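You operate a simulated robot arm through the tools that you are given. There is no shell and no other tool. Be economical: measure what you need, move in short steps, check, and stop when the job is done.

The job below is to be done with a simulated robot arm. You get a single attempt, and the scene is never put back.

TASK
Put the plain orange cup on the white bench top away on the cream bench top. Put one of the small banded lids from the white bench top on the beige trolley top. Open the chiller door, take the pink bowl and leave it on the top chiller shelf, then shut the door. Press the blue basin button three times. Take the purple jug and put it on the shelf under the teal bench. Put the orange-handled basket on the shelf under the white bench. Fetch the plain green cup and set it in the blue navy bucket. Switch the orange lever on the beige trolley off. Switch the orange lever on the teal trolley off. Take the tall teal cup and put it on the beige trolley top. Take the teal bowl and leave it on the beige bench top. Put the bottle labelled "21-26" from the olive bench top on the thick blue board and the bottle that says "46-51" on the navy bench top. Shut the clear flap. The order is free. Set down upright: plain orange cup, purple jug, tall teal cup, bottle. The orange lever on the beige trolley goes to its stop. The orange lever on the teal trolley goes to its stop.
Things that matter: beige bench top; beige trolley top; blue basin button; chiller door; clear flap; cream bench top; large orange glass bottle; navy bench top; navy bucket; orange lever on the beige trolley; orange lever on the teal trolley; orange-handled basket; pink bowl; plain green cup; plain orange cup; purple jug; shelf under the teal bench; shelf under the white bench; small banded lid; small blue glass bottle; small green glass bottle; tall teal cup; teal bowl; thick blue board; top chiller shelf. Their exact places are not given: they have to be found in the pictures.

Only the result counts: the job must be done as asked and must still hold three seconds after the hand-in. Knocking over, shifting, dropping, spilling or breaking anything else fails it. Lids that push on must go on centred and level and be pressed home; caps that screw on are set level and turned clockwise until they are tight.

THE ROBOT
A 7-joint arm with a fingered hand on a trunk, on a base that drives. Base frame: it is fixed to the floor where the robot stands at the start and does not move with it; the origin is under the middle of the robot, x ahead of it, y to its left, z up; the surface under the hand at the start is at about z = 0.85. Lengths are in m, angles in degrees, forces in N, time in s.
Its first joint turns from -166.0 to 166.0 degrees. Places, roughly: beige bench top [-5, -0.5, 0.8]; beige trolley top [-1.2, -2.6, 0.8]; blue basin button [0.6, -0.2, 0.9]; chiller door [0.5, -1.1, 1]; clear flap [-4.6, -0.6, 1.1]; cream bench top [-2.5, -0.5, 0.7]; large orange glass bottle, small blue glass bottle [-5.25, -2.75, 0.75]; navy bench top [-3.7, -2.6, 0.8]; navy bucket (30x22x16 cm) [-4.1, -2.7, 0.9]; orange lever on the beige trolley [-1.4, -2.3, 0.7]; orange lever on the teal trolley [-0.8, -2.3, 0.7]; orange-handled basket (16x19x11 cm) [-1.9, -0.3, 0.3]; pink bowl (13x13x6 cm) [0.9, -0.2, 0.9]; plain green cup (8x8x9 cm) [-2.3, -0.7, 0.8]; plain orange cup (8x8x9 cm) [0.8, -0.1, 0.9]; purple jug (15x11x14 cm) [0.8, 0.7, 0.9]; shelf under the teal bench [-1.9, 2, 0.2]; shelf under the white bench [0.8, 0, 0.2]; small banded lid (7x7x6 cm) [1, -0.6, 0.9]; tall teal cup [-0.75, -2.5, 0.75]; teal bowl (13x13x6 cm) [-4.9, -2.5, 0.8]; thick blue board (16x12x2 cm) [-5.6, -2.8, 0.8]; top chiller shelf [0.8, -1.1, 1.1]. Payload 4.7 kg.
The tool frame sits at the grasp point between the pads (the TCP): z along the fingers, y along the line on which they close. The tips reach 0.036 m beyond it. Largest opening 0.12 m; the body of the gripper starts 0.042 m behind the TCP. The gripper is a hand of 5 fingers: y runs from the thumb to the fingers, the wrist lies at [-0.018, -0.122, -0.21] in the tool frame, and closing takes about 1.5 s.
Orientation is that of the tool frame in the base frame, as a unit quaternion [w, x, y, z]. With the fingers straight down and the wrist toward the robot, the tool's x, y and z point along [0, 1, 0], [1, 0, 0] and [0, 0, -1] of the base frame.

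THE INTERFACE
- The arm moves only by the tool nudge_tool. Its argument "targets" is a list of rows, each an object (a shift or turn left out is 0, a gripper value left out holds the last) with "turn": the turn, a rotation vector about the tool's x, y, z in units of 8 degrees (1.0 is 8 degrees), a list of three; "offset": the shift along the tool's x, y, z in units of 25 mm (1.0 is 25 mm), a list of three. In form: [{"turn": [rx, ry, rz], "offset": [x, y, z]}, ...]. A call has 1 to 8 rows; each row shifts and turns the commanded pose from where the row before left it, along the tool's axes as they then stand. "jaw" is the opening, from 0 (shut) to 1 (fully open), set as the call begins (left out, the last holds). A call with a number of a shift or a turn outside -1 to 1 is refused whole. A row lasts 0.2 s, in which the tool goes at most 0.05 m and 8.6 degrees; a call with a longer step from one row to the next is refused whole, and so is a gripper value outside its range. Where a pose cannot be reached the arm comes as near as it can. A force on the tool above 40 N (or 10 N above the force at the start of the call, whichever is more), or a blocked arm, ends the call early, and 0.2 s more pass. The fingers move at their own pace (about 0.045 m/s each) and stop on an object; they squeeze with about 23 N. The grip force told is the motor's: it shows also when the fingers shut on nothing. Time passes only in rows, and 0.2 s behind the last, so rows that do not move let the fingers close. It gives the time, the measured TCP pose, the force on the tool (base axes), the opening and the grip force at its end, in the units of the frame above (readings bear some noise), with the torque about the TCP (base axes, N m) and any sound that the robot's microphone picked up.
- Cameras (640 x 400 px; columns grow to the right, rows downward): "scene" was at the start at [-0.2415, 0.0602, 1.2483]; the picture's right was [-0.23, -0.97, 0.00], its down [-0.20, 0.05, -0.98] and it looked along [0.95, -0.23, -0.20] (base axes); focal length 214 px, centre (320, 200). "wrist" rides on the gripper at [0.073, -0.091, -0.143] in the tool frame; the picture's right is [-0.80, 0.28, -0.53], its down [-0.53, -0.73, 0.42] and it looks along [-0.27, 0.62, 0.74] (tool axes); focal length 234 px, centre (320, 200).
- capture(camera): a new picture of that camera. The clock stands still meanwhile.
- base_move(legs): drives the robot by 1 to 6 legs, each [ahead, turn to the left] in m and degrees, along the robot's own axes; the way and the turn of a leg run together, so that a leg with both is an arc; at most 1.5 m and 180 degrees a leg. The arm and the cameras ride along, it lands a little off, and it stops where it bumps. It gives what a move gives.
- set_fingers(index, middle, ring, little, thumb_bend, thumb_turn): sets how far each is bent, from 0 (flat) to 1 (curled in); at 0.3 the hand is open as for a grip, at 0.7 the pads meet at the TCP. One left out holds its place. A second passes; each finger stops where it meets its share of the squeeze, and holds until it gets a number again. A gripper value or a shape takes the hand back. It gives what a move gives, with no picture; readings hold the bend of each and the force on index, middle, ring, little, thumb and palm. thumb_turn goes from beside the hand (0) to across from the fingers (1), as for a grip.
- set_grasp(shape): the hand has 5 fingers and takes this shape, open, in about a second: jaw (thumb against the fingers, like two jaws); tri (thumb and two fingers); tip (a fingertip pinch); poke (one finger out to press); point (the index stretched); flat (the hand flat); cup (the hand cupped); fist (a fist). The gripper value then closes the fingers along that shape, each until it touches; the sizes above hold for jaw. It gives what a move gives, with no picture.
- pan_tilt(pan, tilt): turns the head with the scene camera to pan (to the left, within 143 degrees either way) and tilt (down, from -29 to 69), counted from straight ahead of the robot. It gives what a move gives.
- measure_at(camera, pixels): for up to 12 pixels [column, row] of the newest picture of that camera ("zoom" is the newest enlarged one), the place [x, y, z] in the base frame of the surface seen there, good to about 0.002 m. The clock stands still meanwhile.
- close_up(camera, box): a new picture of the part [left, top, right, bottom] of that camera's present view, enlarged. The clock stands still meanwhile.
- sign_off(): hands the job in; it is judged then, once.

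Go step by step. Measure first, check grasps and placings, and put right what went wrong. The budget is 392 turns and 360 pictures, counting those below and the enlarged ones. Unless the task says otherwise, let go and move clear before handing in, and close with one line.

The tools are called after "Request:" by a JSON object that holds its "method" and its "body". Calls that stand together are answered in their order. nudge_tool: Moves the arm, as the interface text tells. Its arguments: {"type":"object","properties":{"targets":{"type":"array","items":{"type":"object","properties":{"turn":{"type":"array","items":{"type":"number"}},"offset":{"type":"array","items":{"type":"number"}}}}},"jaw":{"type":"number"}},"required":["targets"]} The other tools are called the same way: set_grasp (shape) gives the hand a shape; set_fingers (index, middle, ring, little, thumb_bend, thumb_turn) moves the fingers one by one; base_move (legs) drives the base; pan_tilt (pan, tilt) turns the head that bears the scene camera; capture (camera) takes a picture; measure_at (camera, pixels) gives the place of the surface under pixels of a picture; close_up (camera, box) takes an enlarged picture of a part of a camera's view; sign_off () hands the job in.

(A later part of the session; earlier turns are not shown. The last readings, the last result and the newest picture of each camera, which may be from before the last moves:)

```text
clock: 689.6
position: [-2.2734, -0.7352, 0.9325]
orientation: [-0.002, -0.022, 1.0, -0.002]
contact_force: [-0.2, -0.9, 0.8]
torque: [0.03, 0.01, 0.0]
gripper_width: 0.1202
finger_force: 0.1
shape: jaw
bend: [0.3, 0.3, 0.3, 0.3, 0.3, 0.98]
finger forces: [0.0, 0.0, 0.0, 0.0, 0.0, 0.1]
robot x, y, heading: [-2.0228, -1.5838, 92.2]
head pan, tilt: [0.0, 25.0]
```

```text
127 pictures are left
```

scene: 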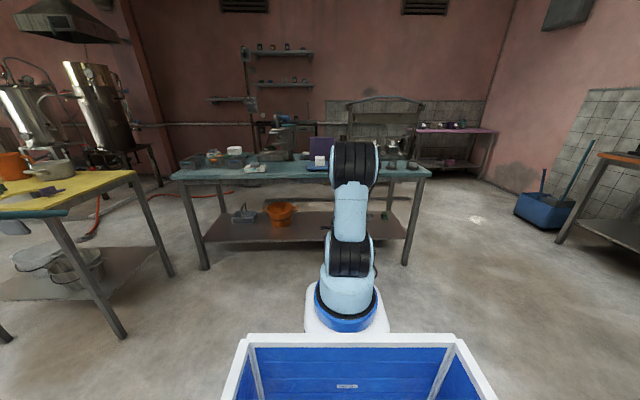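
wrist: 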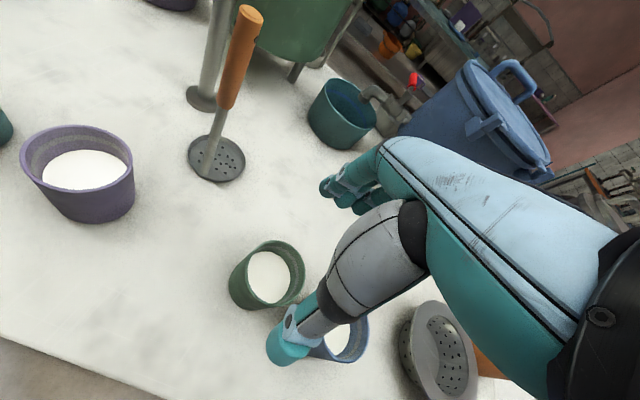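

Descend and grasp.

Request:
{"method": "nudge_tool", "body": {"targets": [{"offset": [0.05, 0, 0.8]}, {"offset": [0, 0, 0.8]}, {"offset": [0, 0, 0.8]}, {"offset": [0, 0, 0.8]}, {"offset": [0, 0, 0.8]}, {"offset": [0, 0, 0.8]}, {"offset": [0, 0, 0.5]}]}}

Request:
{"method": "nudge_tool", "body": {"jaw": 0, "targets": [{}, {}, {}, {}, {}, {}]}}

Request:
{"method": "nudge_tool", "body": {"targets": [{"offset": [0, 0, -0.3]}, {"offset": [0, 0, -0.5]}, {"offset": [0, 0, -0.8]}, {"offset": [0, 0, -0.9]}, {"offset": [0, 0, -0.9]}, {"offset": [0, 0, -0.9]}, {"offset": [0, 0, -0.9]}, {"offset": [0, 0, -0.9]}]}}

Request:
{"method": "capture", "body": {"camera": "wrist"}}

```text
clock: 691.2
position: [-2.2738, -0.735, 0.7972]
orientation: [-0.002, -0.022, 1.0, -0.001]
contact_force: [0.1, -0.1, 1.2]
torque: [0.02, 0.03, 0.0]
gripper_width: 0.1201
finger_force: 0.0
shape: jaw
bend: [0.3, 0.3, 0.3, 0.3, 0.3, 0.98]
finger forces: [0.0, 0.0, 0.0, 0.0, 0.0, 0.0]
robot x, y, heading: [-2.021, -1.5864, 92.1]
head pan, tilt: [0.0, 25.0]
```

```text
clock: 692.6
position: [-2.2754, -0.7348, 0.7975]
orientation: [-0.001, -0.022, 1.0, -0.002]
contact_force: [0.2, -0.5, 0.3]
torque: [0.01, 0.02, 0.03]
gripper_width: 0.0597
finger_force: 23.5
shape: jaw
bend: [0.74, 0.45, 0.47, 0.44, 0.71, 1.0]
finger forces: [11.7, 7.0, 0.0, 0.1, 19.7, 0.0]
robot x, y, heading: [-2.0211, -1.5912, 92.2]
head pan, tilt: [0.0, 25.0]
```

```text
clock: 694.4
position: [-2.2771, -0.7332, 0.9502]
orientation: [0.0, -0.021, 1.0, -0.002]
contact_force: [0.1, -0.1, -2.2]
torque: [-0.01, -0.01, -0.01]
gripper_width: 0.0602
finger_force: 23.4
shape: jaw
bend: [0.74, 0.45, 0.47, 0.44, 0.71, 1.0]
finger forces: [12.0, 7.0, 0.1, 0.1, 19.6, 0.0]
robot x, y, heading: [-2.0238, -1.5893, 92.3]
head pan, tilt: [0.0, 25.0]
```

```text
126 pictures are left
```

wrist: 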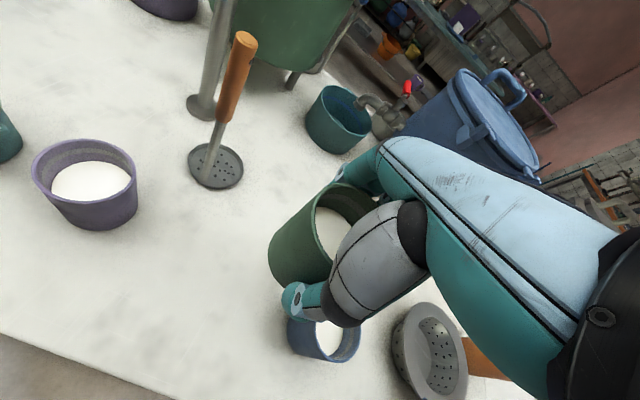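

Held level. Raise, centre, and drive along the aisle to the navy bench.

Request:
{"method": "nudge_tool", "body": {"targets": [{"offset": [-0.5, -0.4, -0.9]}, {"offset": [-0.9, -0.6, -0.9]}, {"offset": [-0.9, -0.6, -0.9]}, {"offset": [-0.9, -0.6, -0.9]}, {"offset": [-0.9, -0.6, -0.9]}, {"offset": [-0.9, -0.6, -0.9]}, {"offset": [-0.9, -0.6, -0.9]}, {"offset": [-0.9, -0.4, -0.9]}]}}

Request:
{"method": "nudge_tool", "body": {"targets": [{"offset": [-0.9, -0.5, 0]}, {"offset": [-0.9, -0.5, 0]}, {"offset": [-0.9, -0.5, 0]}]}}

Request:
{"method": "base_move", "body": {"legs": [[0, 88], [1.1, 0], [0.98, 0], [0, 90]]}}

Request:
{"method": "pan_tilt", "body": {"pan": 0, "tilt": 20}}

Request:
{"method": "capture", "body": {"camera": "scene"}}

Request:
{"method": "capture", "body": {"camera": "wrist"}}

```text
clock: 696.2
position: [-2.0983, -0.8358, 1.1292]
orientation: [-0.002, -0.023, 1.0, -0.002]
contact_force: [-0.1, 0.2, -2.5]
torque: [-0.05, -0.01, -0.01]
gripper_width: 0.06
finger_force: 22.9
shape: jaw
bend: [0.74, 0.45, 0.47, 0.44, 0.71, 1.0]
finger forces: [12.2, 7.3, 0.0, 0.0, 19.7, 0.0]
robot x, y, heading: [-2.0224, -1.5873, 92.6]
head pan, tilt: [0.0, 25.0]
```

```text
clock: 697.0
position: [-2.0295, -0.8703, 1.1285]
orientation: [-0.001, -0.022, 1.0, -0.001]
contact_force: [0.2, 0.6, -2.5]
torque: [-0.01, 0.07, -0.01]
gripper_width: 0.0596
finger_force: 23.1
shape: jaw
bend: [0.74, 0.45, 0.47, 0.44, 0.71, 1.0]
finger forces: [12.1, 7.3, 0.0, 0.0, 19.6, 0.0]
robot x, y, heading: [-2.0247, -1.5871, 92.4]
head pan, tilt: [0.0, 25.0]
```

```text
clock: 714.7
position: [-4.1114, -2.2781, 1.1284]
orientation: [-0.002, 1.0, -0.012, 0.001]
contact_force: [-0.1, 0.4, -1.9]
torque: [0.02, -0.03, 0.03]
gripper_width: 0.059
finger_force: 22.8
shape: jaw
bend: [0.74, 0.45, 0.47, 0.44, 0.71, 1.0]
finger forces: [11.9, 7.1, 0.0, 0.0, 18.9, 0.0]
robot x, y, heading: [-4.0718, -1.5636, -91.5]
head pan, tilt: [0.0, 25.0]
```

```text
clock: 715.3
position: [-4.1119, -2.2787, 1.1292]
orientation: [-0.002, 1.0, -0.012, 0.0]
contact_force: [-0.1, -0.4, -2.2]
torque: [0.05, 0.01, 0.01]
gripper_width: 0.0591
finger_force: 22.9
shape: jaw
bend: [0.74, 0.45, 0.47, 0.44, 0.71, 1.0]
finger forces: [11.9, 7.1, 0.1, 0.1, 18.9, 0.1]
robot x, y, heading: [-4.0678, -1.5631, -91.4]
head pan, tilt: [0.0, 20.0]
```

```text
125 pictures are left
```

scene: 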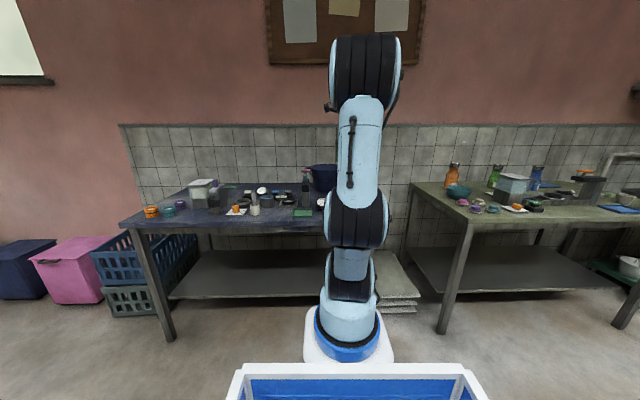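

```text
124 pictures are left
```

wrist: 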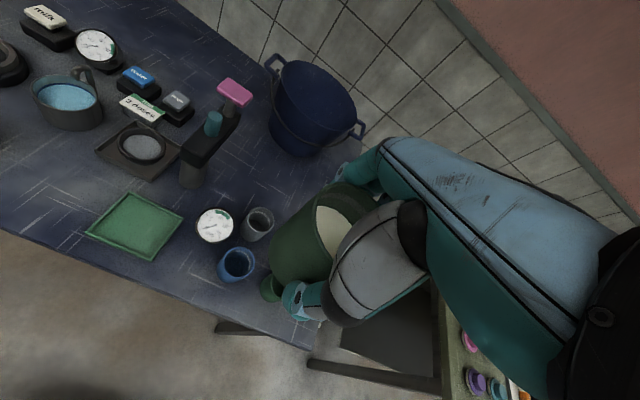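

The navy bucket is at (312,105). Measure its rim and surroundings.

Request:
{"method": "measure_at", "body": {"camera": "wrist", "pixels": [[275, 70], [310, 62], [350, 95], [355, 125], [300, 155], [270, 115], [310, 85], [272, 292], [235, 255], [257, 215], [330, 310], [225, 110]]}}

Request:
{"method": "close_up", "body": {"camera": "wrist", "box": [240, 40, 380, 180]}}

```text
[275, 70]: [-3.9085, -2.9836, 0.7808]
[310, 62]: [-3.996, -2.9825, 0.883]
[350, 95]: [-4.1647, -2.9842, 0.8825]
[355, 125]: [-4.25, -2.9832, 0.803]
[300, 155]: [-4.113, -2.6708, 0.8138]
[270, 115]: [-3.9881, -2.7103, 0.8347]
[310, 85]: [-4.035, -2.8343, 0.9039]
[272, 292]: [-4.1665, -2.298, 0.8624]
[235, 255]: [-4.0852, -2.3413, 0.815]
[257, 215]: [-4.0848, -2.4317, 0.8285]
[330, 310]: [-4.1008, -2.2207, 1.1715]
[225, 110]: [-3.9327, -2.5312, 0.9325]
```

```text
2.86 times, centred on (310, 110) of wrist
```

zoom: 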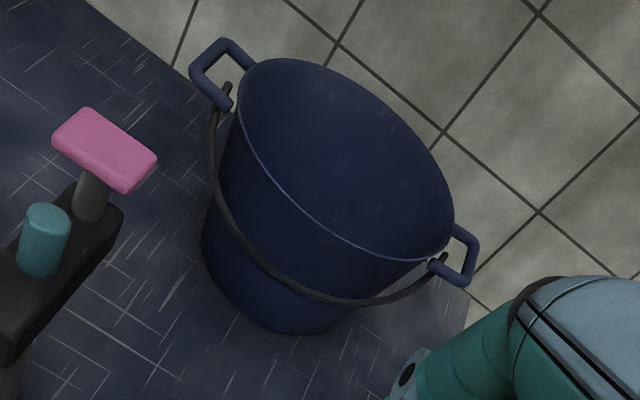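

Request:
{"method": "measure_at", "body": {"camera": "zoom", "pixels": [[240, 115], [270, 180], [330, 240], [400, 258], [448, 235], [420, 150], [350, 85], [270, 62], [330, 170], [380, 200], [300, 330], [215, 260]]}}

```text
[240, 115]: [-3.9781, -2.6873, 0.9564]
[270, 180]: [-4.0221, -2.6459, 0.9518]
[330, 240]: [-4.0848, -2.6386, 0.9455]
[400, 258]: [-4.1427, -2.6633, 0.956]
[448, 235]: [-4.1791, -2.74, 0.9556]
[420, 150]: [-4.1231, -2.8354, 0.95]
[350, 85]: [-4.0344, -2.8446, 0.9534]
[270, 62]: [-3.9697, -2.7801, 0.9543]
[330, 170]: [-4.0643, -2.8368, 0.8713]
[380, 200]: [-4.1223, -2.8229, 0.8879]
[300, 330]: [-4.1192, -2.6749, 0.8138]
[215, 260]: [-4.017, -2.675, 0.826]
```

Bucket: centre (-4.073,-2.742), rim r 0.107 at z 0.955. Drive 0.3 closer and move the cup above its centre.

Request:
{"method": "base_move", "body": {"legs": [[0.28, 1.0]]}}

Request:
{"method": "nudge_tool", "body": {"targets": [{"offset": [0.25, 0.8, 0]}, {"offset": [0.25, 0.8, 0]}, {"offset": [0.25, 0.8, 0]}, {"offset": [0.25, 0.8, 0]}, {"offset": [0.25, 0.8, 0]}, {"offset": [0.25, 0.8, 0]}, {"offset": [0.25, 0.8, 0]}]}}

Request:
{"method": "capture", "body": {"camera": "wrist"}}

```text
clock: 717.3
position: [-4.1007, -2.5568, 1.1288]
orientation: [-0.001, 1.0, -0.001, 0.001]
contact_force: [0.2, 0.7, -1.5]
torque: [0.01, 0.02, 0.0]
gripper_width: 0.0588
finger_force: 23.3
shape: jaw
bend: [0.74, 0.45, 0.47, 0.44, 0.71, 1.0]
finger forces: [11.8, 7.1, 0.0, 0.0, 18.9, 0.0]
robot x, y, heading: [-4.0723, -1.8374, -90.3]
head pan, tilt: [0.0, 20.0]
```

```text
clock: 718.9
position: [-4.0572, -2.6973, 1.1295]
orientation: [-0.001, 1.0, -0.002, 0.001]
contact_force: [-0.2, 0.0, -0.8]
torque: [0.02, 0.0, 0.0]
gripper_width: 0.0588
finger_force: 23.1
shape: jaw
bend: [0.74, 0.45, 0.47, 0.44, 0.71, 1.0]
finger forces: [11.9, 7.3, 0.0, 0.0, 19.1, 0.1]
robot x, y, heading: [-4.0744, -1.8361, -90.4]
head pan, tilt: [0.0, 20.0]
```

```text
122 pictures are left
```

wrist: 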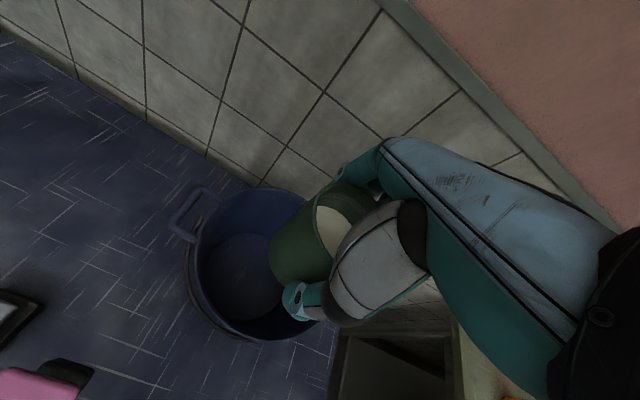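

Request:
{"method": "measure_at", "body": {"camera": "wrist", "pixels": [[235, 270], [250, 290], [225, 260], [205, 215], [295, 195]]}}

Request:
{"method": "nudge_tool", "body": {"targets": [{"offset": [-0.3, 0.85, 0]}, {"offset": [-0.3, 0.85, 0]}, {"offset": [0, 0, 0.8]}, {"offset": [0, 0, 0.8]}, {"offset": [0, 0, 0.8]}, {"offset": [0, 0, 0.8]}, {"offset": [0, 0, 0.8]}, {"offset": [0, 0, 0.8]}]}}

Request:
{"method": "capture", "body": {"camera": "wrist"}}

```text
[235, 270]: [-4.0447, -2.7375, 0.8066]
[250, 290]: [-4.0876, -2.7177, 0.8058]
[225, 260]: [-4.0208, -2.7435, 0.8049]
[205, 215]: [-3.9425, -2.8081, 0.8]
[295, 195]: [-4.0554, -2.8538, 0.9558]
```

```text
clock: 720.7
position: [-4.0733, -2.74, 1.0087]
orientation: [-0.001, 1.0, -0.002, 0.002]
contact_force: [-0.7, 0.1, -2.2]
torque: [-0.01, 0.0, -0.03]
gripper_width: 0.0593
finger_force: 22.9
shape: jaw
bend: [0.74, 0.45, 0.47, 0.44, 0.71, 1.0]
finger forces: [11.9, 7.3, 0.1, 0.0, 19.0, 0.0]
robot x, y, heading: [-4.0737, -1.8406, -90.2]
head pan, tilt: [0.0, 20.0]
```

```text
121 pictures are left
```

wrist: 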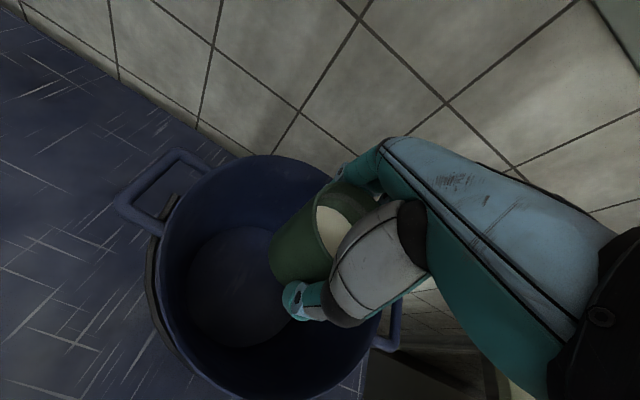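

Floor z 0.806; contact expected at TCP ≈0.864. Lower into the bucket.

Request:
{"method": "nudge_tool", "body": {"targets": [{"offset": [0, 0, 0.8]}, {"offset": [0, 0, 0.8]}, {"offset": [0, 0, 0.8]}, {"offset": [0, 0, 0.8]}, {"offset": [0, 0, 0.8]}, {"offset": [0, 0, 0.8]}, {"offset": [0, 0, 0.6]}, {"offset": [0, 0, 0.2]}]}}

Request:
{"method": "nudge_tool", "body": {"targets": [{"offset": [0, 0, 0.12]}, {"offset": [0, 0, 0.1]}]}}

```text
clock: 722.5
position: [-4.072, -2.7392, 0.8689]
orientation: [-0.002, 1.0, -0.001, 0.003]
contact_force: [0.1, 0.6, -2.4]
torque: [0.06, -0.02, 0.0]
gripper_width: 0.0588
finger_force: 23.3
shape: jaw
bend: [0.74, 0.45, 0.47, 0.44, 0.71, 1.0]
finger forces: [11.9, 7.4, 0.1, 0.1, 18.9, 0.0]
robot x, y, heading: [-4.0737, -1.8368, -90.3]
head pan, tilt: [0.0, 20.0]
```

```text
clock: 723.1
position: [-4.0718, -2.7395, 0.8631]
orientation: [-0.001, 1.0, -0.002, 0.003]
contact_force: [-1.1, 0.6, -1.3]
torque: [-0.01, 0.0, 0.01]
gripper_width: 0.0593
finger_force: 23.2
shape: jaw
bend: [0.74, 0.45, 0.47, 0.44, 0.71, 1.0]
finger forces: [11.8, 7.3, 0.1, 0.1, 18.9, 0.0]
robot x, y, heading: [-4.072, -1.8404, -90.5]
head pan, tilt: [0.0, 20.0]
```

Request:
{"method": "nudge_tool", "body": {"targets": [{"offset": [0, 0, 0.08]}, {"offset": [0, 0, 0.08]}]}}

```text
clock: 723.7
position: [-4.0716, -2.7409, 0.862]
orientation: [0.0, 1.0, -0.003, 0.002]
contact_force: [-0.9, 1.3, 8.5]
torque: [-0.09, 0.02, -0.02]
gripper_width: 0.0594
finger_force: 23.1
shape: jaw
bend: [0.74, 0.45, 0.47, 0.44, 0.71, 1.0]
finger forces: [11.8, 7.7, 0.0, 0.0, 20.4, 0.1]
robot x, y, heading: [-4.0776, -1.8389, -90.1]
head pan, tilt: [0.0, 20.0]
```

Contact. Open partially and rise straight up.

Request:
{"method": "nudge_tool", "body": {"jaw": 0.78, "targets": [{"offset": [0, 0, -0.06]}, {}, {}, {}, {}]}}

Request:
{"method": "nudge_tool", "body": {"targets": [{"offset": [0, 0, -0.4]}, {"offset": [0, 0, -0.6]}, {"offset": [0, 0, -0.8]}, {"offset": [0, 0, -0.9]}, {"offset": [0, 0, -0.9]}, {"offset": [0, 0, -0.9]}, {"offset": [0, 0, -0.9]}, {"offset": [0, 0, -0.9]}]}}

Request:
{"method": "nudge_tool", "body": {"targets": [{"offset": [0, 0, -0.9]}, {"offset": [0, 0, -0.9]}, {"offset": [0, -0.5, -0.9]}, {"offset": [0, -0.8, -0.5]}, {"offset": [0, -0.8, 0]}, {"offset": [0, -0.8, 0]}]}}

Request:
{"method": "capture", "body": {"camera": "wrist"}}

```text
clock: 724.9
position: [-4.0712, -2.741, 0.8596]
orientation: [-0.001, 1.0, -0.002, 0.003]
contact_force: [0.2, 1.1, -0.6]
torque: [0.0, -0.01, 0.01]
gripper_width: 0.0933
finger_force: 0.0
shape: jaw
bend: [0.26, 0.35, 0.33, 0.33, 0.54, 0.99]
finger forces: [0.0, 0.0, 0.0, 0.0, 0.1, 0.0]
robot x, y, heading: [-4.0741, -1.8392, -89.9]
head pan, tilt: [0.0, 20.0]
```

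```text
clock: 726.7
position: [-4.0731, -2.7385, 1.0178]
orientation: [-0.002, 1.0, -0.002, 0.002]
contact_force: [0.0, -0.6, -0.3]
torque: [0.01, -0.01, 0.0]
gripper_width: 0.0934
finger_force: 0.0
shape: jaw
bend: [0.26, 0.35, 0.33, 0.33, 0.54, 0.99]
finger forces: [0.0, 0.1, 0.0, 0.0, 0.0, 0.0]
robot x, y, heading: [-4.0725, -1.8372, -90.1]
head pan, tilt: [0.0, 20.0]
```

```text
clock: 728.1
position: [-4.0727, -2.6679, 1.0975]
orientation: [-0.003, 1.0, -0.003, 0.001]
contact_force: [-0.8, -1.6, 0.2]
torque: [0.01, -0.04, 0.01]
gripper_width: 0.0934
finger_force: 0.1
shape: jaw
bend: [0.26, 0.35, 0.33, 0.33, 0.54, 0.99]
finger forces: [0.0, 0.0, 0.1, 0.0, 0.0, 0.0]
robot x, y, heading: [-4.0728, -1.8401, -90.2]
head pan, tilt: [0.0, 20.0]
```

```text
120 pictures are left
```

wrist: 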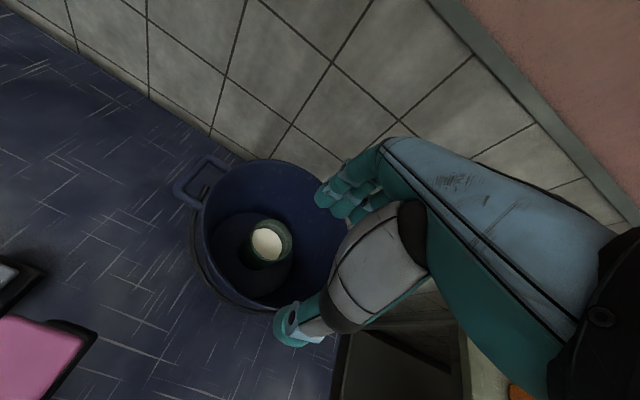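

The green cup is in the bucket. Next the olive bench: retract and drive there.

Request:
{"method": "nudge_tool", "body": {"targets": [{"offset": [0, -0.9, -0.3]}, {"offset": [0, -0.9, -0.3]}, {"offset": [0, -0.9, 0]}, {"offset": [0, -0.9, 0]}, {"offset": [0, -0.9, 0]}]}}

Request:
{"method": "base_move", "body": {"legs": [[-0.27, 0], [0, -90], [1.05, 0], [0, 90]]}}

Request:
{"method": "capture", "body": {"camera": "scene"}}

Request:
{"method": "capture", "body": {"camera": "wrist"}}

```text
clock: 729.3
position: [-4.0715, -2.5538, 1.1133]
orientation: [-0.002, 1.0, -0.002, 0.002]
contact_force: [-0.3, 0.5, -0.5]
torque: [-0.02, -0.04, -0.01]
gripper_width: 0.0935
finger_force: 0.1
shape: jaw
bend: [0.26, 0.35, 0.33, 0.33, 0.54, 0.99]
finger forces: [0.0, 0.0, 0.0, 0.1, 0.0, 0.0]
robot x, y, heading: [-4.0745, -1.8391, -90.2]
head pan, tilt: [0.0, 20.0]
```

```text
clock: 743.8
position: [-5.0812, -2.2674, 1.1141]
orientation: [-0.002, 1.0, 0.005, 0.002]
contact_force: [-0.5, 0.5, -0.9]
torque: [0.0, 0.02, -0.02]
gripper_width: 0.0931
finger_force: 0.1
shape: jaw
bend: [0.26, 0.35, 0.33, 0.33, 0.54, 0.99]
finger forces: [0.0, 0.1, 0.1, 0.0, 0.0, 0.0]
robot x, y, heading: [-5.0912, -1.5508, -89.8]
head pan, tilt: [0.0, 20.0]
```

```text
119 pictures are left
```

scene: 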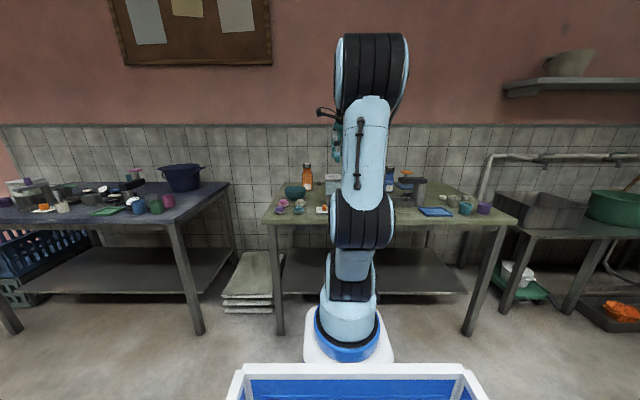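

```text
118 pictures are left
```

wrist: 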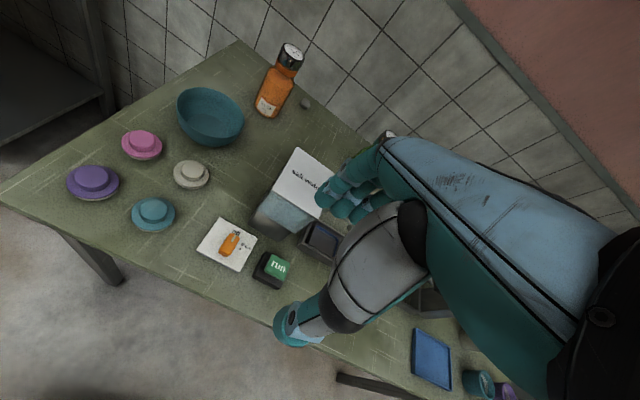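

Zoom on the orange bottle's label and shift the hand to see the others.

Request:
{"method": "close_up", "body": {"camera": "wrist", "box": [240, 35, 320, 125]}}

Request:
{"method": "measure_at", "body": {"camera": "wrist", "pixels": [[292, 52], [272, 95], [265, 112], [185, 100], [242, 120], [210, 145], [205, 88], [300, 165], [255, 218]]}}

Request:
{"method": "nudge_tool", "body": {"targets": [{"offset": [1, -0.5, -0.5]}, {"offset": [1, -0.5, -0.5]}, {"offset": [1, 0, -0.5]}, {"offset": [1, 0, 0]}, {"offset": [1, 0, 0]}, {"offset": [1, 0, 0]}, {"offset": [1, 0, 0]}, {"offset": [1, 0, 0]}]}}

Request:
{"method": "capture", "body": {"camera": "scene"}}

Request:
{"method": "close_up", "body": {"camera": "scene", "box": [260, 150, 510, 240]}}

```text
4.44 times, centred on (280, 80) of wrist
```

zoom: 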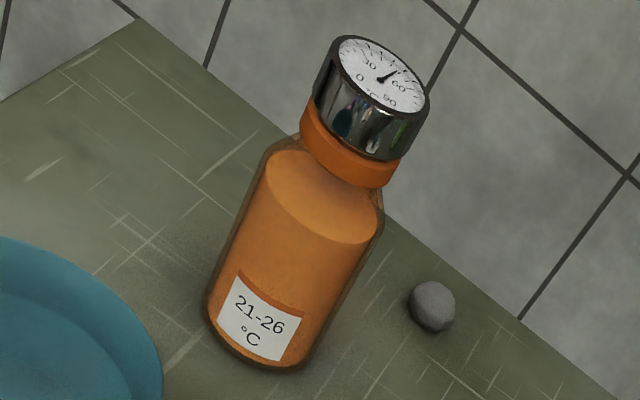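

```text
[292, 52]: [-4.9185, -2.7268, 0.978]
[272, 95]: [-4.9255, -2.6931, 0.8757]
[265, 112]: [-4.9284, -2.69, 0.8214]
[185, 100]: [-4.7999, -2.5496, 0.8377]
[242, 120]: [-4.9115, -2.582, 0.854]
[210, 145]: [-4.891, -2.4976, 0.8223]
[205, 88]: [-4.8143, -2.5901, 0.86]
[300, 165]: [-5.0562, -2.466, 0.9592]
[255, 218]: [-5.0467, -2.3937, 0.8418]
```

```text
clock: 745.6
position: [-4.8819, -2.2399, 1.1522]
orientation: [-0.001, 1.0, 0.004, 0.002]
contact_force: [-1.1, 0.0, -0.3]
torque: [-0.02, 0.0, 0.02]
gripper_width: 0.0933
finger_force: 0.0
shape: jaw
bend: [0.26, 0.35, 0.33, 0.33, 0.54, 0.99]
finger forces: [0.1, 0.0, 0.0, 0.0, 0.1, 0.1]
robot x, y, heading: [-5.0944, -1.5532, -89.6]
head pan, tilt: [0.0, 20.0]
```

```text
116 pictures are left
```

scene: 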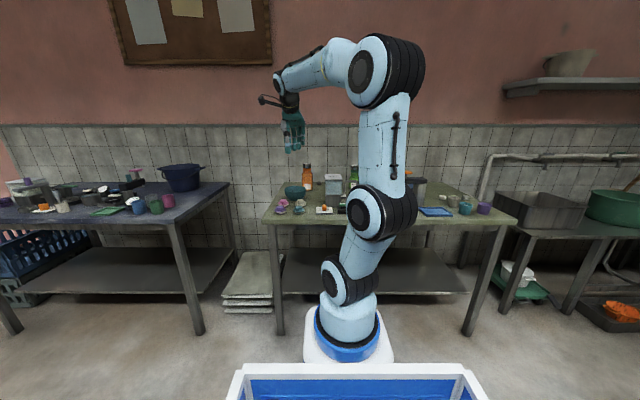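

```text
2.56 times, centred on (385, 195) of scene
```

zoom: 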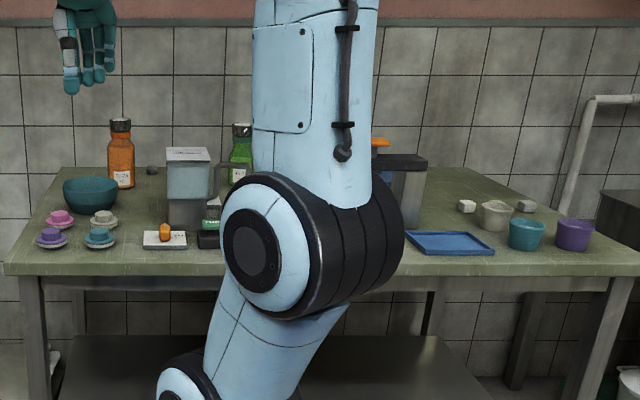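

The large orange bottle is "21-26". I need to see the rest of the bench: shift the robot to x≈-5.4.

Request:
{"method": "base_move", "body": {"legs": [[0, -90], [0.38, 0], [0, 90]]}}

Request:
{"method": "capture", "body": {"camera": "wrist"}}

Request:
{"method": "close_up", "body": {"camera": "scene", "box": [220, 140, 420, 250]}}

```text
clock: 755.6
position: [-5.2919, -2.2473, 1.1523]
orientation: [-0.001, 1.0, -0.015, 0.002]
contact_force: [-0.3, 0.3, 0.6]
torque: [0.02, 0.0, 0.0]
gripper_width: 0.0933
finger_force: 0.0
shape: jaw
bend: [0.26, 0.35, 0.33, 0.33, 0.54, 0.99]
finger forces: [0.0, 0.0, 0.0, 0.1, 0.0, 0.1]
robot x, y, heading: [-5.48, -1.5477, -91.8]
head pan, tilt: [0.0, 20.0]
```

```text
114 pictures are left
```

wrist: 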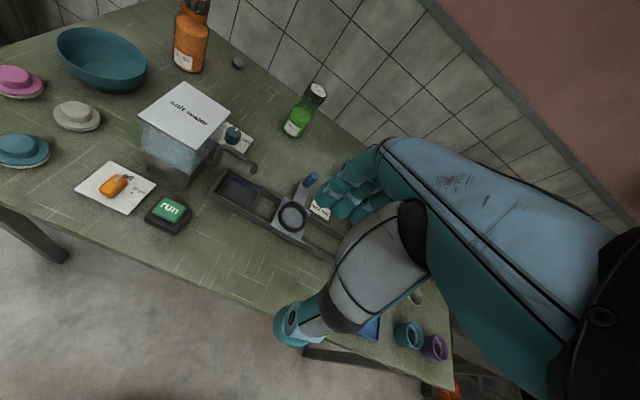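

```text
3.20 times, centred on (320, 195) of scene
```

zoom: 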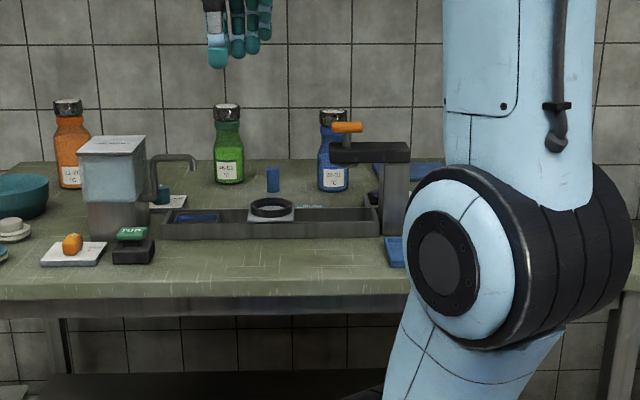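

Read the labels on green and blue bottles, and look at the blue board near (425,170).

Request:
{"method": "close_up", "body": {"camera": "scene", "box": [278, 160, 305, 197]}}

Request:
{"method": "close_up", "body": {"camera": "scene", "box": [310, 160, 365, 200]}}

Request:
{"method": "measure_at", "body": {"camera": "zoom", "pixels": [[230, 220], [165, 210], [230, 50], [500, 280], [560, 280], [560, 120], [600, 120], [180, 110]]}}

```text
10.81 times, centred on (292, 178) of scene
```

zoom: 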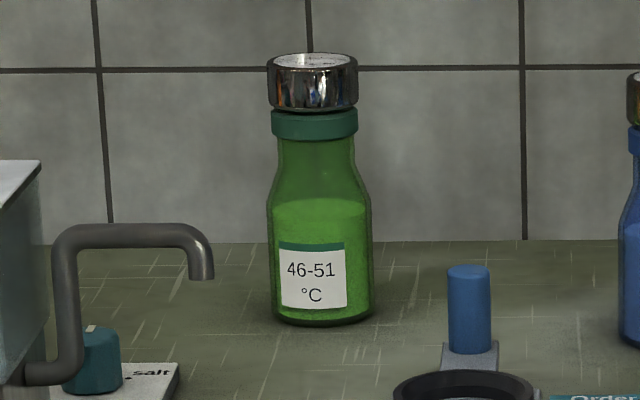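

```text
10.00 times, centred on (338, 180) of scene
```

zoom: 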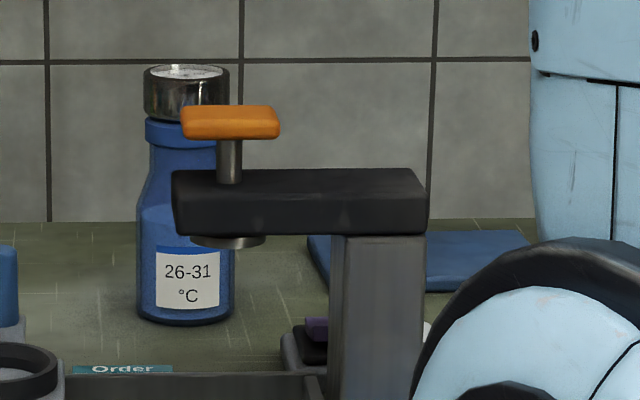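

```text
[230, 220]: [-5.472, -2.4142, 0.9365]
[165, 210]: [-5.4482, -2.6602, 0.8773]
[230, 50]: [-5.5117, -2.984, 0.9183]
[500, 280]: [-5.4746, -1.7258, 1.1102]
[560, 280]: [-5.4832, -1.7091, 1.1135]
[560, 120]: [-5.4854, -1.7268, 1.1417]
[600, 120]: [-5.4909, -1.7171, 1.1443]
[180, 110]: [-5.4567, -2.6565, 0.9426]
```

Green is "46-51" (→ navy bench), orange "21-26" (→ board). Measure green bottle and the board.

Request:
{"method": "measure_at", "body": {"camera": "zoom", "pixels": [[480, 240], [500, 265], [440, 280], [320, 250], [515, 235], [380, 335]]}}

Request:
{"method": "close_up", "body": {"camera": "wrist", "box": [270, 70, 340, 150]}}

Request:
{"method": "measure_at", "body": {"camera": "zoom", "pixels": [[430, 95], [400, 120], [470, 110], [375, 160], [345, 220], [270, 270], [300, 310], [360, 320], [330, 340]]}}

```text
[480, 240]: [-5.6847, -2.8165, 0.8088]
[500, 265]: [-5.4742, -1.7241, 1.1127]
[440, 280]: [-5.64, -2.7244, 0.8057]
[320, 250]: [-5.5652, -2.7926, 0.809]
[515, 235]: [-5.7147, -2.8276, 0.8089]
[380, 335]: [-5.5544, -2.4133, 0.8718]
```

```text
5.00 times, centred on (305, 110) of wrist
```

zoom: 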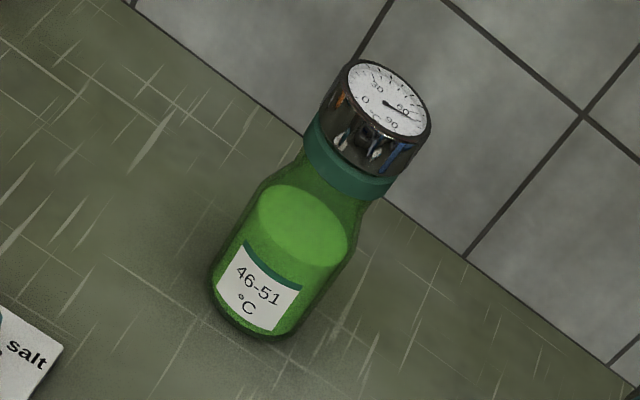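

```text
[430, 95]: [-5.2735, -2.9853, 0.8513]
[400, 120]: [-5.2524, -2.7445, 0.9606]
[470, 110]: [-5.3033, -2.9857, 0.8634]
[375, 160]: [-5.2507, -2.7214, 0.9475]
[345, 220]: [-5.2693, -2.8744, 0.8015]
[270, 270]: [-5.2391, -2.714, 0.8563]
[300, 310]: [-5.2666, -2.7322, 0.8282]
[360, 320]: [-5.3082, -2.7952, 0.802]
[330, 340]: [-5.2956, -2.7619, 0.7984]
```

Green bottle axis ≈(-5.25,-2.747), cap top 0.962, bench 0.80; board top 0.809 around (-5.64,-2.78). Take green first: drive in front of it.

Request:
{"method": "base_move", "body": {"legs": [[0, 91.8], [0.21, 0], [0, -90], [0.29, 0]]}}

Request:
{"method": "nudge_tool", "body": {"jaw": 0.75, "targets": [{"offset": [-0.9, 0.5, 0]}, {"offset": [-0.9, 0.5, 0]}, {"offset": [-0.9, 0.5, 0]}, {"offset": [-0.9, 0.5, 0]}]}}

Request:
{"method": "capture", "body": {"camera": "wrist"}}

```text
clock: 766.5
position: [-5.0714, -2.5311, 1.1536]
orientation: [-0.002, 1.0, -0.006, 0.002]
contact_force: [-0.3, 0.6, 0.1]
torque: [-0.02, 0.01, 0.0]
gripper_width: 0.0932
finger_force: 0.1
shape: jaw
bend: [0.26, 0.35, 0.33, 0.33, 0.54, 0.99]
finger forces: [0.0, 0.0, 0.0, 0.1, 0.1, 0.0]
robot x, y, heading: [-5.2674, -1.8399, -90.7]
head pan, tilt: [0.0, 20.0]
```

```text
clock: 767.5
position: [-5.1602, -2.5785, 1.1512]
orientation: [-0.002, 1.0, -0.006, 0.002]
contact_force: [-0.6, -0.3, 0.5]
torque: [-0.03, 0.01, 0.02]
gripper_width: 0.0904
finger_force: 0.0
shape: jaw
bend: [0.26, 0.36, 0.33, 0.34, 0.56, 0.99]
finger forces: [0.0, 0.1, 0.0, 0.1, 0.0, 0.0]
robot x, y, heading: [-5.2703, -1.8396, -90.8]
head pan, tilt: [0.0, 20.0]
```

```text
109 pictures are left
```

wrist: 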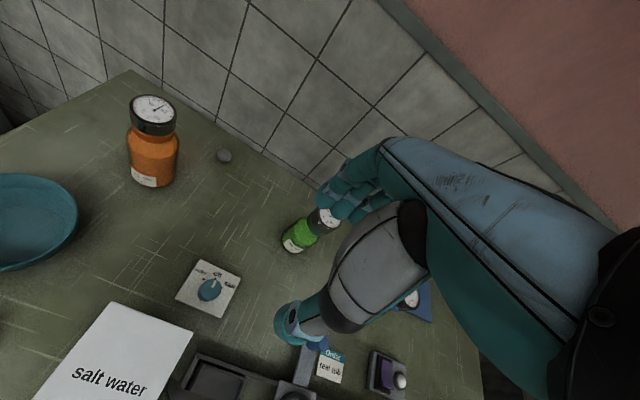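

Request:
{"method": "measure_at", "body": {"camera": "wrist", "pixels": [[155, 108], [135, 105], [175, 115], [155, 95], [152, 165], [330, 215], [322, 222], [318, 230], [300, 238]]}}

Request:
{"method": "nudge_tool", "body": {"targets": [{"offset": [-0.46, 0.85, 0]}, {"offset": [-0.46, 0.85, 0]}, {"offset": [-0.46, 0.85, 0]}, {"offset": [-0.46, 0.85, 0]}, {"offset": [-0.46, 0.85, 0]}, {"offset": [-0.46, 0.85, 0]}, {"offset": [-0.46, 0.85, 0.5]}, {"offset": [-0.46, 0.85, 0.5]}]}}

Request:
{"method": "capture", "body": {"camera": "wrist"}}

```text
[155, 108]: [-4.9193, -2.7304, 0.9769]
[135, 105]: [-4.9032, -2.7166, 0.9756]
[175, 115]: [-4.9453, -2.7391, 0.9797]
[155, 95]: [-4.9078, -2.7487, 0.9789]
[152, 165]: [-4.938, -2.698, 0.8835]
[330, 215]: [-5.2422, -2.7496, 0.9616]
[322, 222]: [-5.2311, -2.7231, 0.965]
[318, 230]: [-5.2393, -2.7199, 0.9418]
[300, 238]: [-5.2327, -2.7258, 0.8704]
```

```text
clock: 769.3
position: [-5.2562, -2.7502, 1.1236]
orientation: [-0.001, 1.0, -0.007, 0.002]
contact_force: [0.3, 0.4, 0.2]
torque: [-0.02, 0.0, -0.03]
gripper_width: 0.0903
finger_force: 0.0
shape: jaw
bend: [0.26, 0.36, 0.33, 0.34, 0.56, 0.99]
finger forces: [0.0, 0.1, 0.1, 0.0, 0.0, 0.0]
robot x, y, heading: [-5.2663, -1.8367, -91.1]
head pan, tilt: [0.0, 20.0]
```

```text
108 pictures are left
```

wrist: 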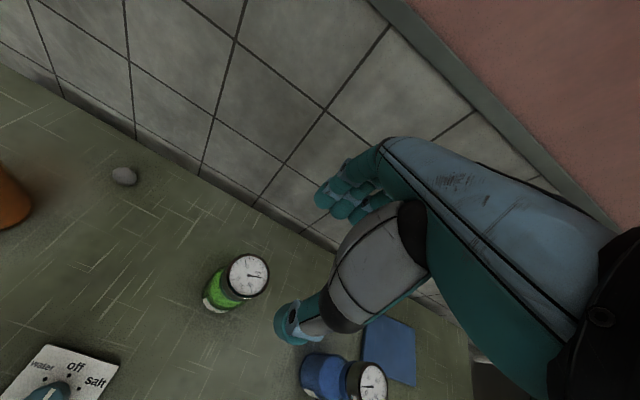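

Request:
{"method": "measure_at", "body": {"camera": "wrist", "pixels": [[249, 275], [231, 275], [267, 277], [250, 258], [248, 292], [365, 325], [412, 330], [413, 382], [385, 350], [370, 380], [340, 375]]}}

```text
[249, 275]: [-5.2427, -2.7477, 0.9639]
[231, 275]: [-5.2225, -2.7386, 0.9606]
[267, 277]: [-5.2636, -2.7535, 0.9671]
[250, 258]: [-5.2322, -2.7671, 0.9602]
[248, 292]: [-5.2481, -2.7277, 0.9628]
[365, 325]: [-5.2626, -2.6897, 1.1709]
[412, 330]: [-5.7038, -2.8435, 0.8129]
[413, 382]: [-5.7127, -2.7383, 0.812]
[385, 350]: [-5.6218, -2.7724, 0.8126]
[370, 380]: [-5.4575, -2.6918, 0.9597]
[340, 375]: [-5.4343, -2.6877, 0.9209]
```

Centre over the green cap (-5.243,-2.748) and descend to grip neck and shoulder.

Request:
{"method": "nudge_tool", "body": {"targets": [{"offset": [0.52, -0.06, 0.9]}, {"offset": [0, 0, 0.9]}, {"offset": [0, 0, 0.9]}, {"offset": [0, 0, 0.9]}, {"offset": [0, 0, 0.9]}, {"offset": [0, 0, 0.9]}, {"offset": [0, 0, 0.9]}, {"offset": [0, 0, 0.9]}]}}

Request:
{"method": "nudge_tool", "body": {"targets": [{"offset": [0, 0, 0.5]}]}}

Request:
{"method": "close_up", "body": {"camera": "wrist", "box": [220, 140, 400, 360]}}

```text
clock: 771.1
position: [-5.2433, -2.7468, 0.9468]
orientation: [0.0, 1.0, -0.006, 0.002]
contact_force: [0.1, 0.5, 0.0]
torque: [-0.02, 0.0, -0.03]
gripper_width: 0.0903
finger_force: 0.0
shape: jaw
bend: [0.26, 0.36, 0.33, 0.34, 0.56, 0.99]
finger forces: [0.0, 0.0, 0.1, 0.0, 0.0, 0.0]
robot x, y, heading: [-5.2661, -1.838, -90.8]
head pan, tilt: [0.0, 20.0]
```

```text
clock: 771.5
position: [-5.243, -2.7468, 0.9343]
orientation: [-0.001, 1.0, -0.006, 0.002]
contact_force: [-0.5, 0.2, -0.1]
torque: [0.0, 0.01, 0.02]
gripper_width: 0.0904
finger_force: 0.1
shape: jaw
bend: [0.26, 0.36, 0.33, 0.34, 0.56, 0.99]
finger forces: [0.0, 0.1, 0.0, 0.0, 0.0, 0.1]
robot x, y, heading: [-5.2647, -1.8396, -90.8]
head pan, tilt: [0.0, 20.0]
```

```text
1.82 times, centred on (310, 250) of wrist
```

zoom: 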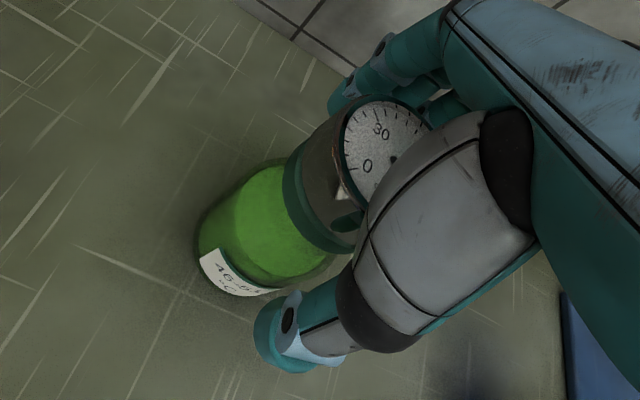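

Good placement. Go 5 mm lower, close, and lift slightly to test.

Request:
{"method": "nudge_tool", "body": {"targets": [{"offset": [0, 0, 0.2]}]}}

Request:
{"method": "nudge_tool", "body": {"jaw": 0, "targets": [{}, {}, {}, {}, {}]}}

Request:
{"method": "nudge_tool", "body": {"targets": [{"offset": [0, 0, -0.3]}, {"offset": [0, 0, -0.4]}, {"offset": [0, 0, -0.5]}]}}

Request:
{"method": "close_up", "body": {"camera": "wrist", "box": [220, 140, 400, 360]}}

```text
clock: 771.9
position: [-5.2422, -2.7459, 0.9272]
orientation: [-0.002, 1.0, -0.005, 0.002]
contact_force: [0.0, -0.3, 0.3]
torque: [0.04, -0.01, -0.01]
gripper_width: 0.0903
finger_force: 0.2
shape: jaw
bend: [0.26, 0.36, 0.33, 0.34, 0.56, 0.99]
finger forces: [0.1, 0.1, 0.0, 0.0, 0.0, 0.1]
robot x, y, heading: [-5.2704, -1.8404, -90.9]
head pan, tilt: [0.0, 20.0]
```

```text
clock: 773.1
position: [-5.2426, -2.7463, 0.929]
orientation: [-0.002, 1.0, -0.007, 0.002]
contact_force: [0.1, 0.4, -0.5]
torque: [0.03, -0.02, -0.01]
gripper_width: 0.0402
finger_force: 23.1
shape: jaw
bend: [0.74, 0.54, 0.56, 0.52, 0.74, 1.0]
finger forces: [11.9, 6.1, 0.0, 0.0, 19.8, 0.1]
robot x, y, heading: [-5.2639, -1.8399, -90.9]
head pan, tilt: [0.0, 20.0]
```

```text
clock: 773.9
position: [-5.2426, -2.748, 0.96]
orientation: [-0.002, 1.0, -0.007, 0.0]
contact_force: [-0.5, -0.4, -3.6]
torque: [-0.01, 0.01, 0.0]
gripper_width: 0.0399
finger_force: 23.4
shape: jaw
bend: [0.74, 0.54, 0.56, 0.52, 0.74, 1.0]
finger forces: [12.6, 6.0, 0.0, 0.1, 19.2, 0.0]
robot x, y, heading: [-5.267, -1.8406, -90.8]
head pan, tilt: [0.0, 20.0]
```

```text
1.82 times, centred on (310, 250) of wrist
```

zoom: 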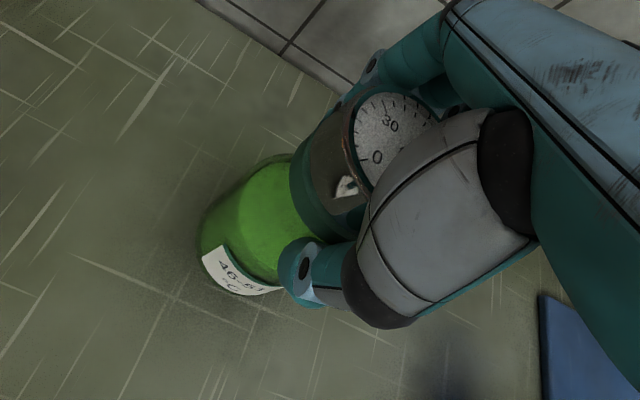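

The bottle lifts whole (3.6 N). Carry it to the navy bench.

Request:
{"method": "nudge_tool", "body": {"targets": [{"offset": [0, 0, -0.9]}, {"offset": [0, 0, -0.9]}, {"offset": [0, 0, -0.9]}, {"offset": [0, 0, -0.9]}, {"offset": [0, 0, -0.9]}, {"offset": [0, 0, -0.9]}, {"offset": [0, 0, -0.9]}, {"offset": [0, 0, -0.9]}]}}

Request:
{"method": "nudge_tool", "body": {"targets": [{"offset": [0, -0.8, -0.9]}, {"offset": [0, -0.8, -0.9]}, {"offset": [0, -0.8, -0.9]}, {"offset": [0, -0.8, 0]}, {"offset": [0, -0.8, 0]}, {"offset": [0, -0.8, 0]}, {"offset": [0, -0.8, 0]}, {"offset": [0, -0.8, 0]}]}}

Request:
{"method": "base_move", "body": {"legs": [[-0.3, 0], [0, 90.9], [1.1, 0], [0, -90]]}}

Request:
{"method": "capture", "body": {"camera": "wrist"}}

Request:
{"method": "capture", "body": {"camera": "scene"}}

```text
clock: 775.7
position: [-5.2418, -2.7472, 1.138]
orientation: [-0.002, 1.0, -0.006, 0.002]
contact_force: [-0.2, 0.2, -4.1]
torque: [0.03, 0.02, 0.02]
gripper_width: 0.0397
finger_force: 22.8
shape: jaw
bend: [0.74, 0.54, 0.56, 0.52, 0.74, 1.0]
finger forces: [12.6, 6.1, 0.1, 0.0, 19.2, 0.0]
robot x, y, heading: [-5.2638, -1.8373, -90.5]
head pan, tilt: [0.0, 20.0]
```

```text
clock: 777.5
position: [-5.2403, -2.5878, 1.2074]
orientation: [-0.001, 1.0, -0.006, 0.002]
contact_force: [0.3, -0.2, -4.4]
torque: [0.03, -0.02, 0.01]
gripper_width: 0.0397
finger_force: 22.7
shape: jaw
bend: [0.74, 0.54, 0.56, 0.52, 0.74, 1.0]
finger forces: [12.7, 6.1, 0.1, 0.0, 19.1, 0.1]
robot x, y, heading: [-5.2667, -1.8354, -90.7]
head pan, tilt: [0.0, 20.0]
```

```text
clock: 792.5
position: [-4.1296, -2.2392, 1.2077]
orientation: [-0.001, 1.0, 0.01, 0.001]
contact_force: [-0.4, 0.3, -3.1]
torque: [-0.02, 0.02, -0.02]
gripper_width: 0.0388
finger_force: 22.7
shape: jaw
bend: [0.74, 0.54, 0.56, 0.52, 0.74, 1.0]
finger forces: [12.4, 6.1, 0.0, 0.0, 18.2, 0.0]
robot x, y, heading: [-4.1794, -1.4891, -88.8]
head pan, tilt: [0.0, 20.0]
```

```text
105 pictures are left
```

wrist: 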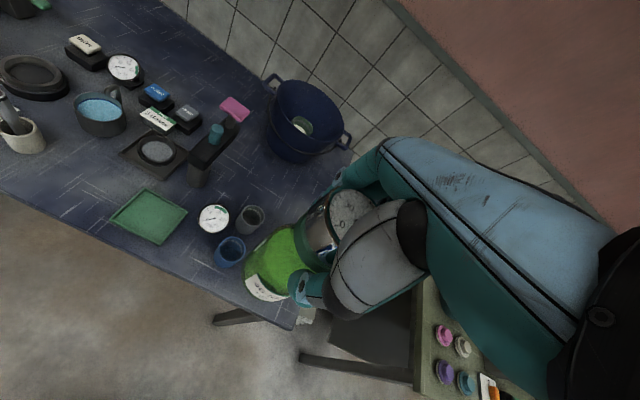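

```text
104 pictures are left
```

scene: 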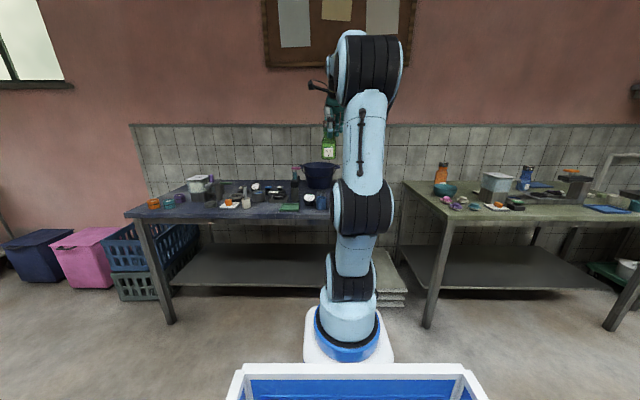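

Request:
{"method": "measure_at", "body": {"camera": "wrist", "pixels": [[200, 65], [175, 50], [215, 85], [85, 190], [190, 200], [255, 180], [275, 185], [240, 160], [275, 205], [280, 170], [150, 215], [300, 215]]}}

Request:
{"method": "close_up", "body": {"camera": "wrist", "box": [160, 80, 340, 280]}}

```text
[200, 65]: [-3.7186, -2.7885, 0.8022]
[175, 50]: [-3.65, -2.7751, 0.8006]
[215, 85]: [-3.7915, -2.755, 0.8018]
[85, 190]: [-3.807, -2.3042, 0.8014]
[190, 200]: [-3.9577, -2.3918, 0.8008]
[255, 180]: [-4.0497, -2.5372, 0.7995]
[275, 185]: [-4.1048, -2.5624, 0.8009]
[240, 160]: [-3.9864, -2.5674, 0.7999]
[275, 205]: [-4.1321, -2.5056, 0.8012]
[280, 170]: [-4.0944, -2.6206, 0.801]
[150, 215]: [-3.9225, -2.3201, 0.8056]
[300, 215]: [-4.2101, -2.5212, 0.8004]
```

```text
2.00 times, centred on (250, 180) of wrist
```

zoom: 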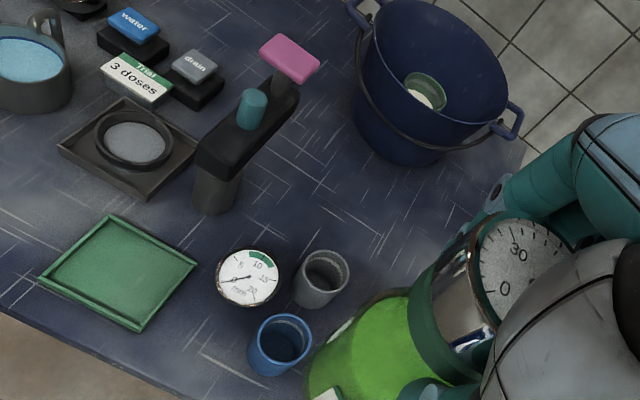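

Free spot at about (-4.095,-2.53). Drive 0.25 closer and position.

Request:
{"method": "base_move", "body": {"legs": [[0.25, 0]]}}

Request:
{"method": "nudge_tool", "body": {"targets": [{"offset": [0.6, 0.8, 0.5]}, {"offset": [0.6, 0.8, 0.9]}, {"offset": [0, 0, 0.9]}, {"offset": [0, 0, 0.9]}, {"offset": [0, 0, 0.9]}, {"offset": [0, 0, 0.9]}, {"offset": [0, 0, 0.9]}]}}

Request:
{"method": "capture", "body": {"camera": "wrist"}}

```text
clock: 794.4
position: [-4.1231, -2.4935, 1.2067]
orientation: [-0.003, 1.0, 0.011, 0.002]
contact_force: [0.1, 0.5, -3.6]
torque: [0.01, 0.0, 0.0]
gripper_width: 0.0388
finger_force: 22.7
shape: jaw
bend: [0.74, 0.54, 0.56, 0.52, 0.74, 1.0]
finger forces: [12.3, 6.2, 0.0, 0.0, 18.3, 0.0]
robot x, y, heading: [-4.1746, -1.7464, -88.8]
head pan, tilt: [0.0, 20.0]
```

```text
clock: 796.0
position: [-4.0912, -2.5322, 1.0583]
orientation: [-0.002, 1.0, 0.011, 0.001]
contact_force: [0.4, 0.0, -3.5]
torque: [0.0, -0.03, 0.04]
gripper_width: 0.0391
finger_force: 22.9
shape: jaw
bend: [0.74, 0.54, 0.56, 0.52, 0.74, 1.0]
finger forces: [12.6, 6.2, 0.0, 0.1, 18.5, 0.0]
robot x, y, heading: [-4.1793, -1.745, -89.0]
head pan, tilt: [0.0, 20.0]
```

```text
102 pictures are left
```

wrist: 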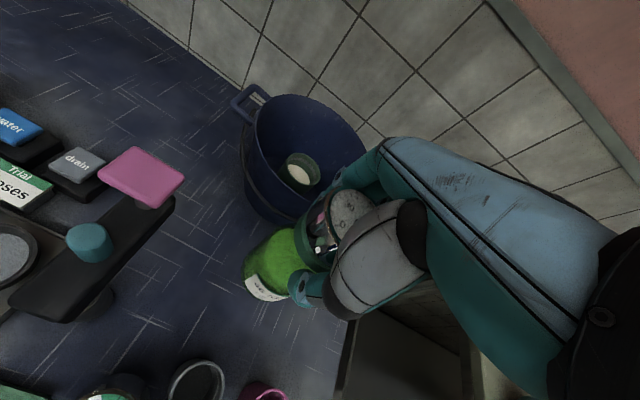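

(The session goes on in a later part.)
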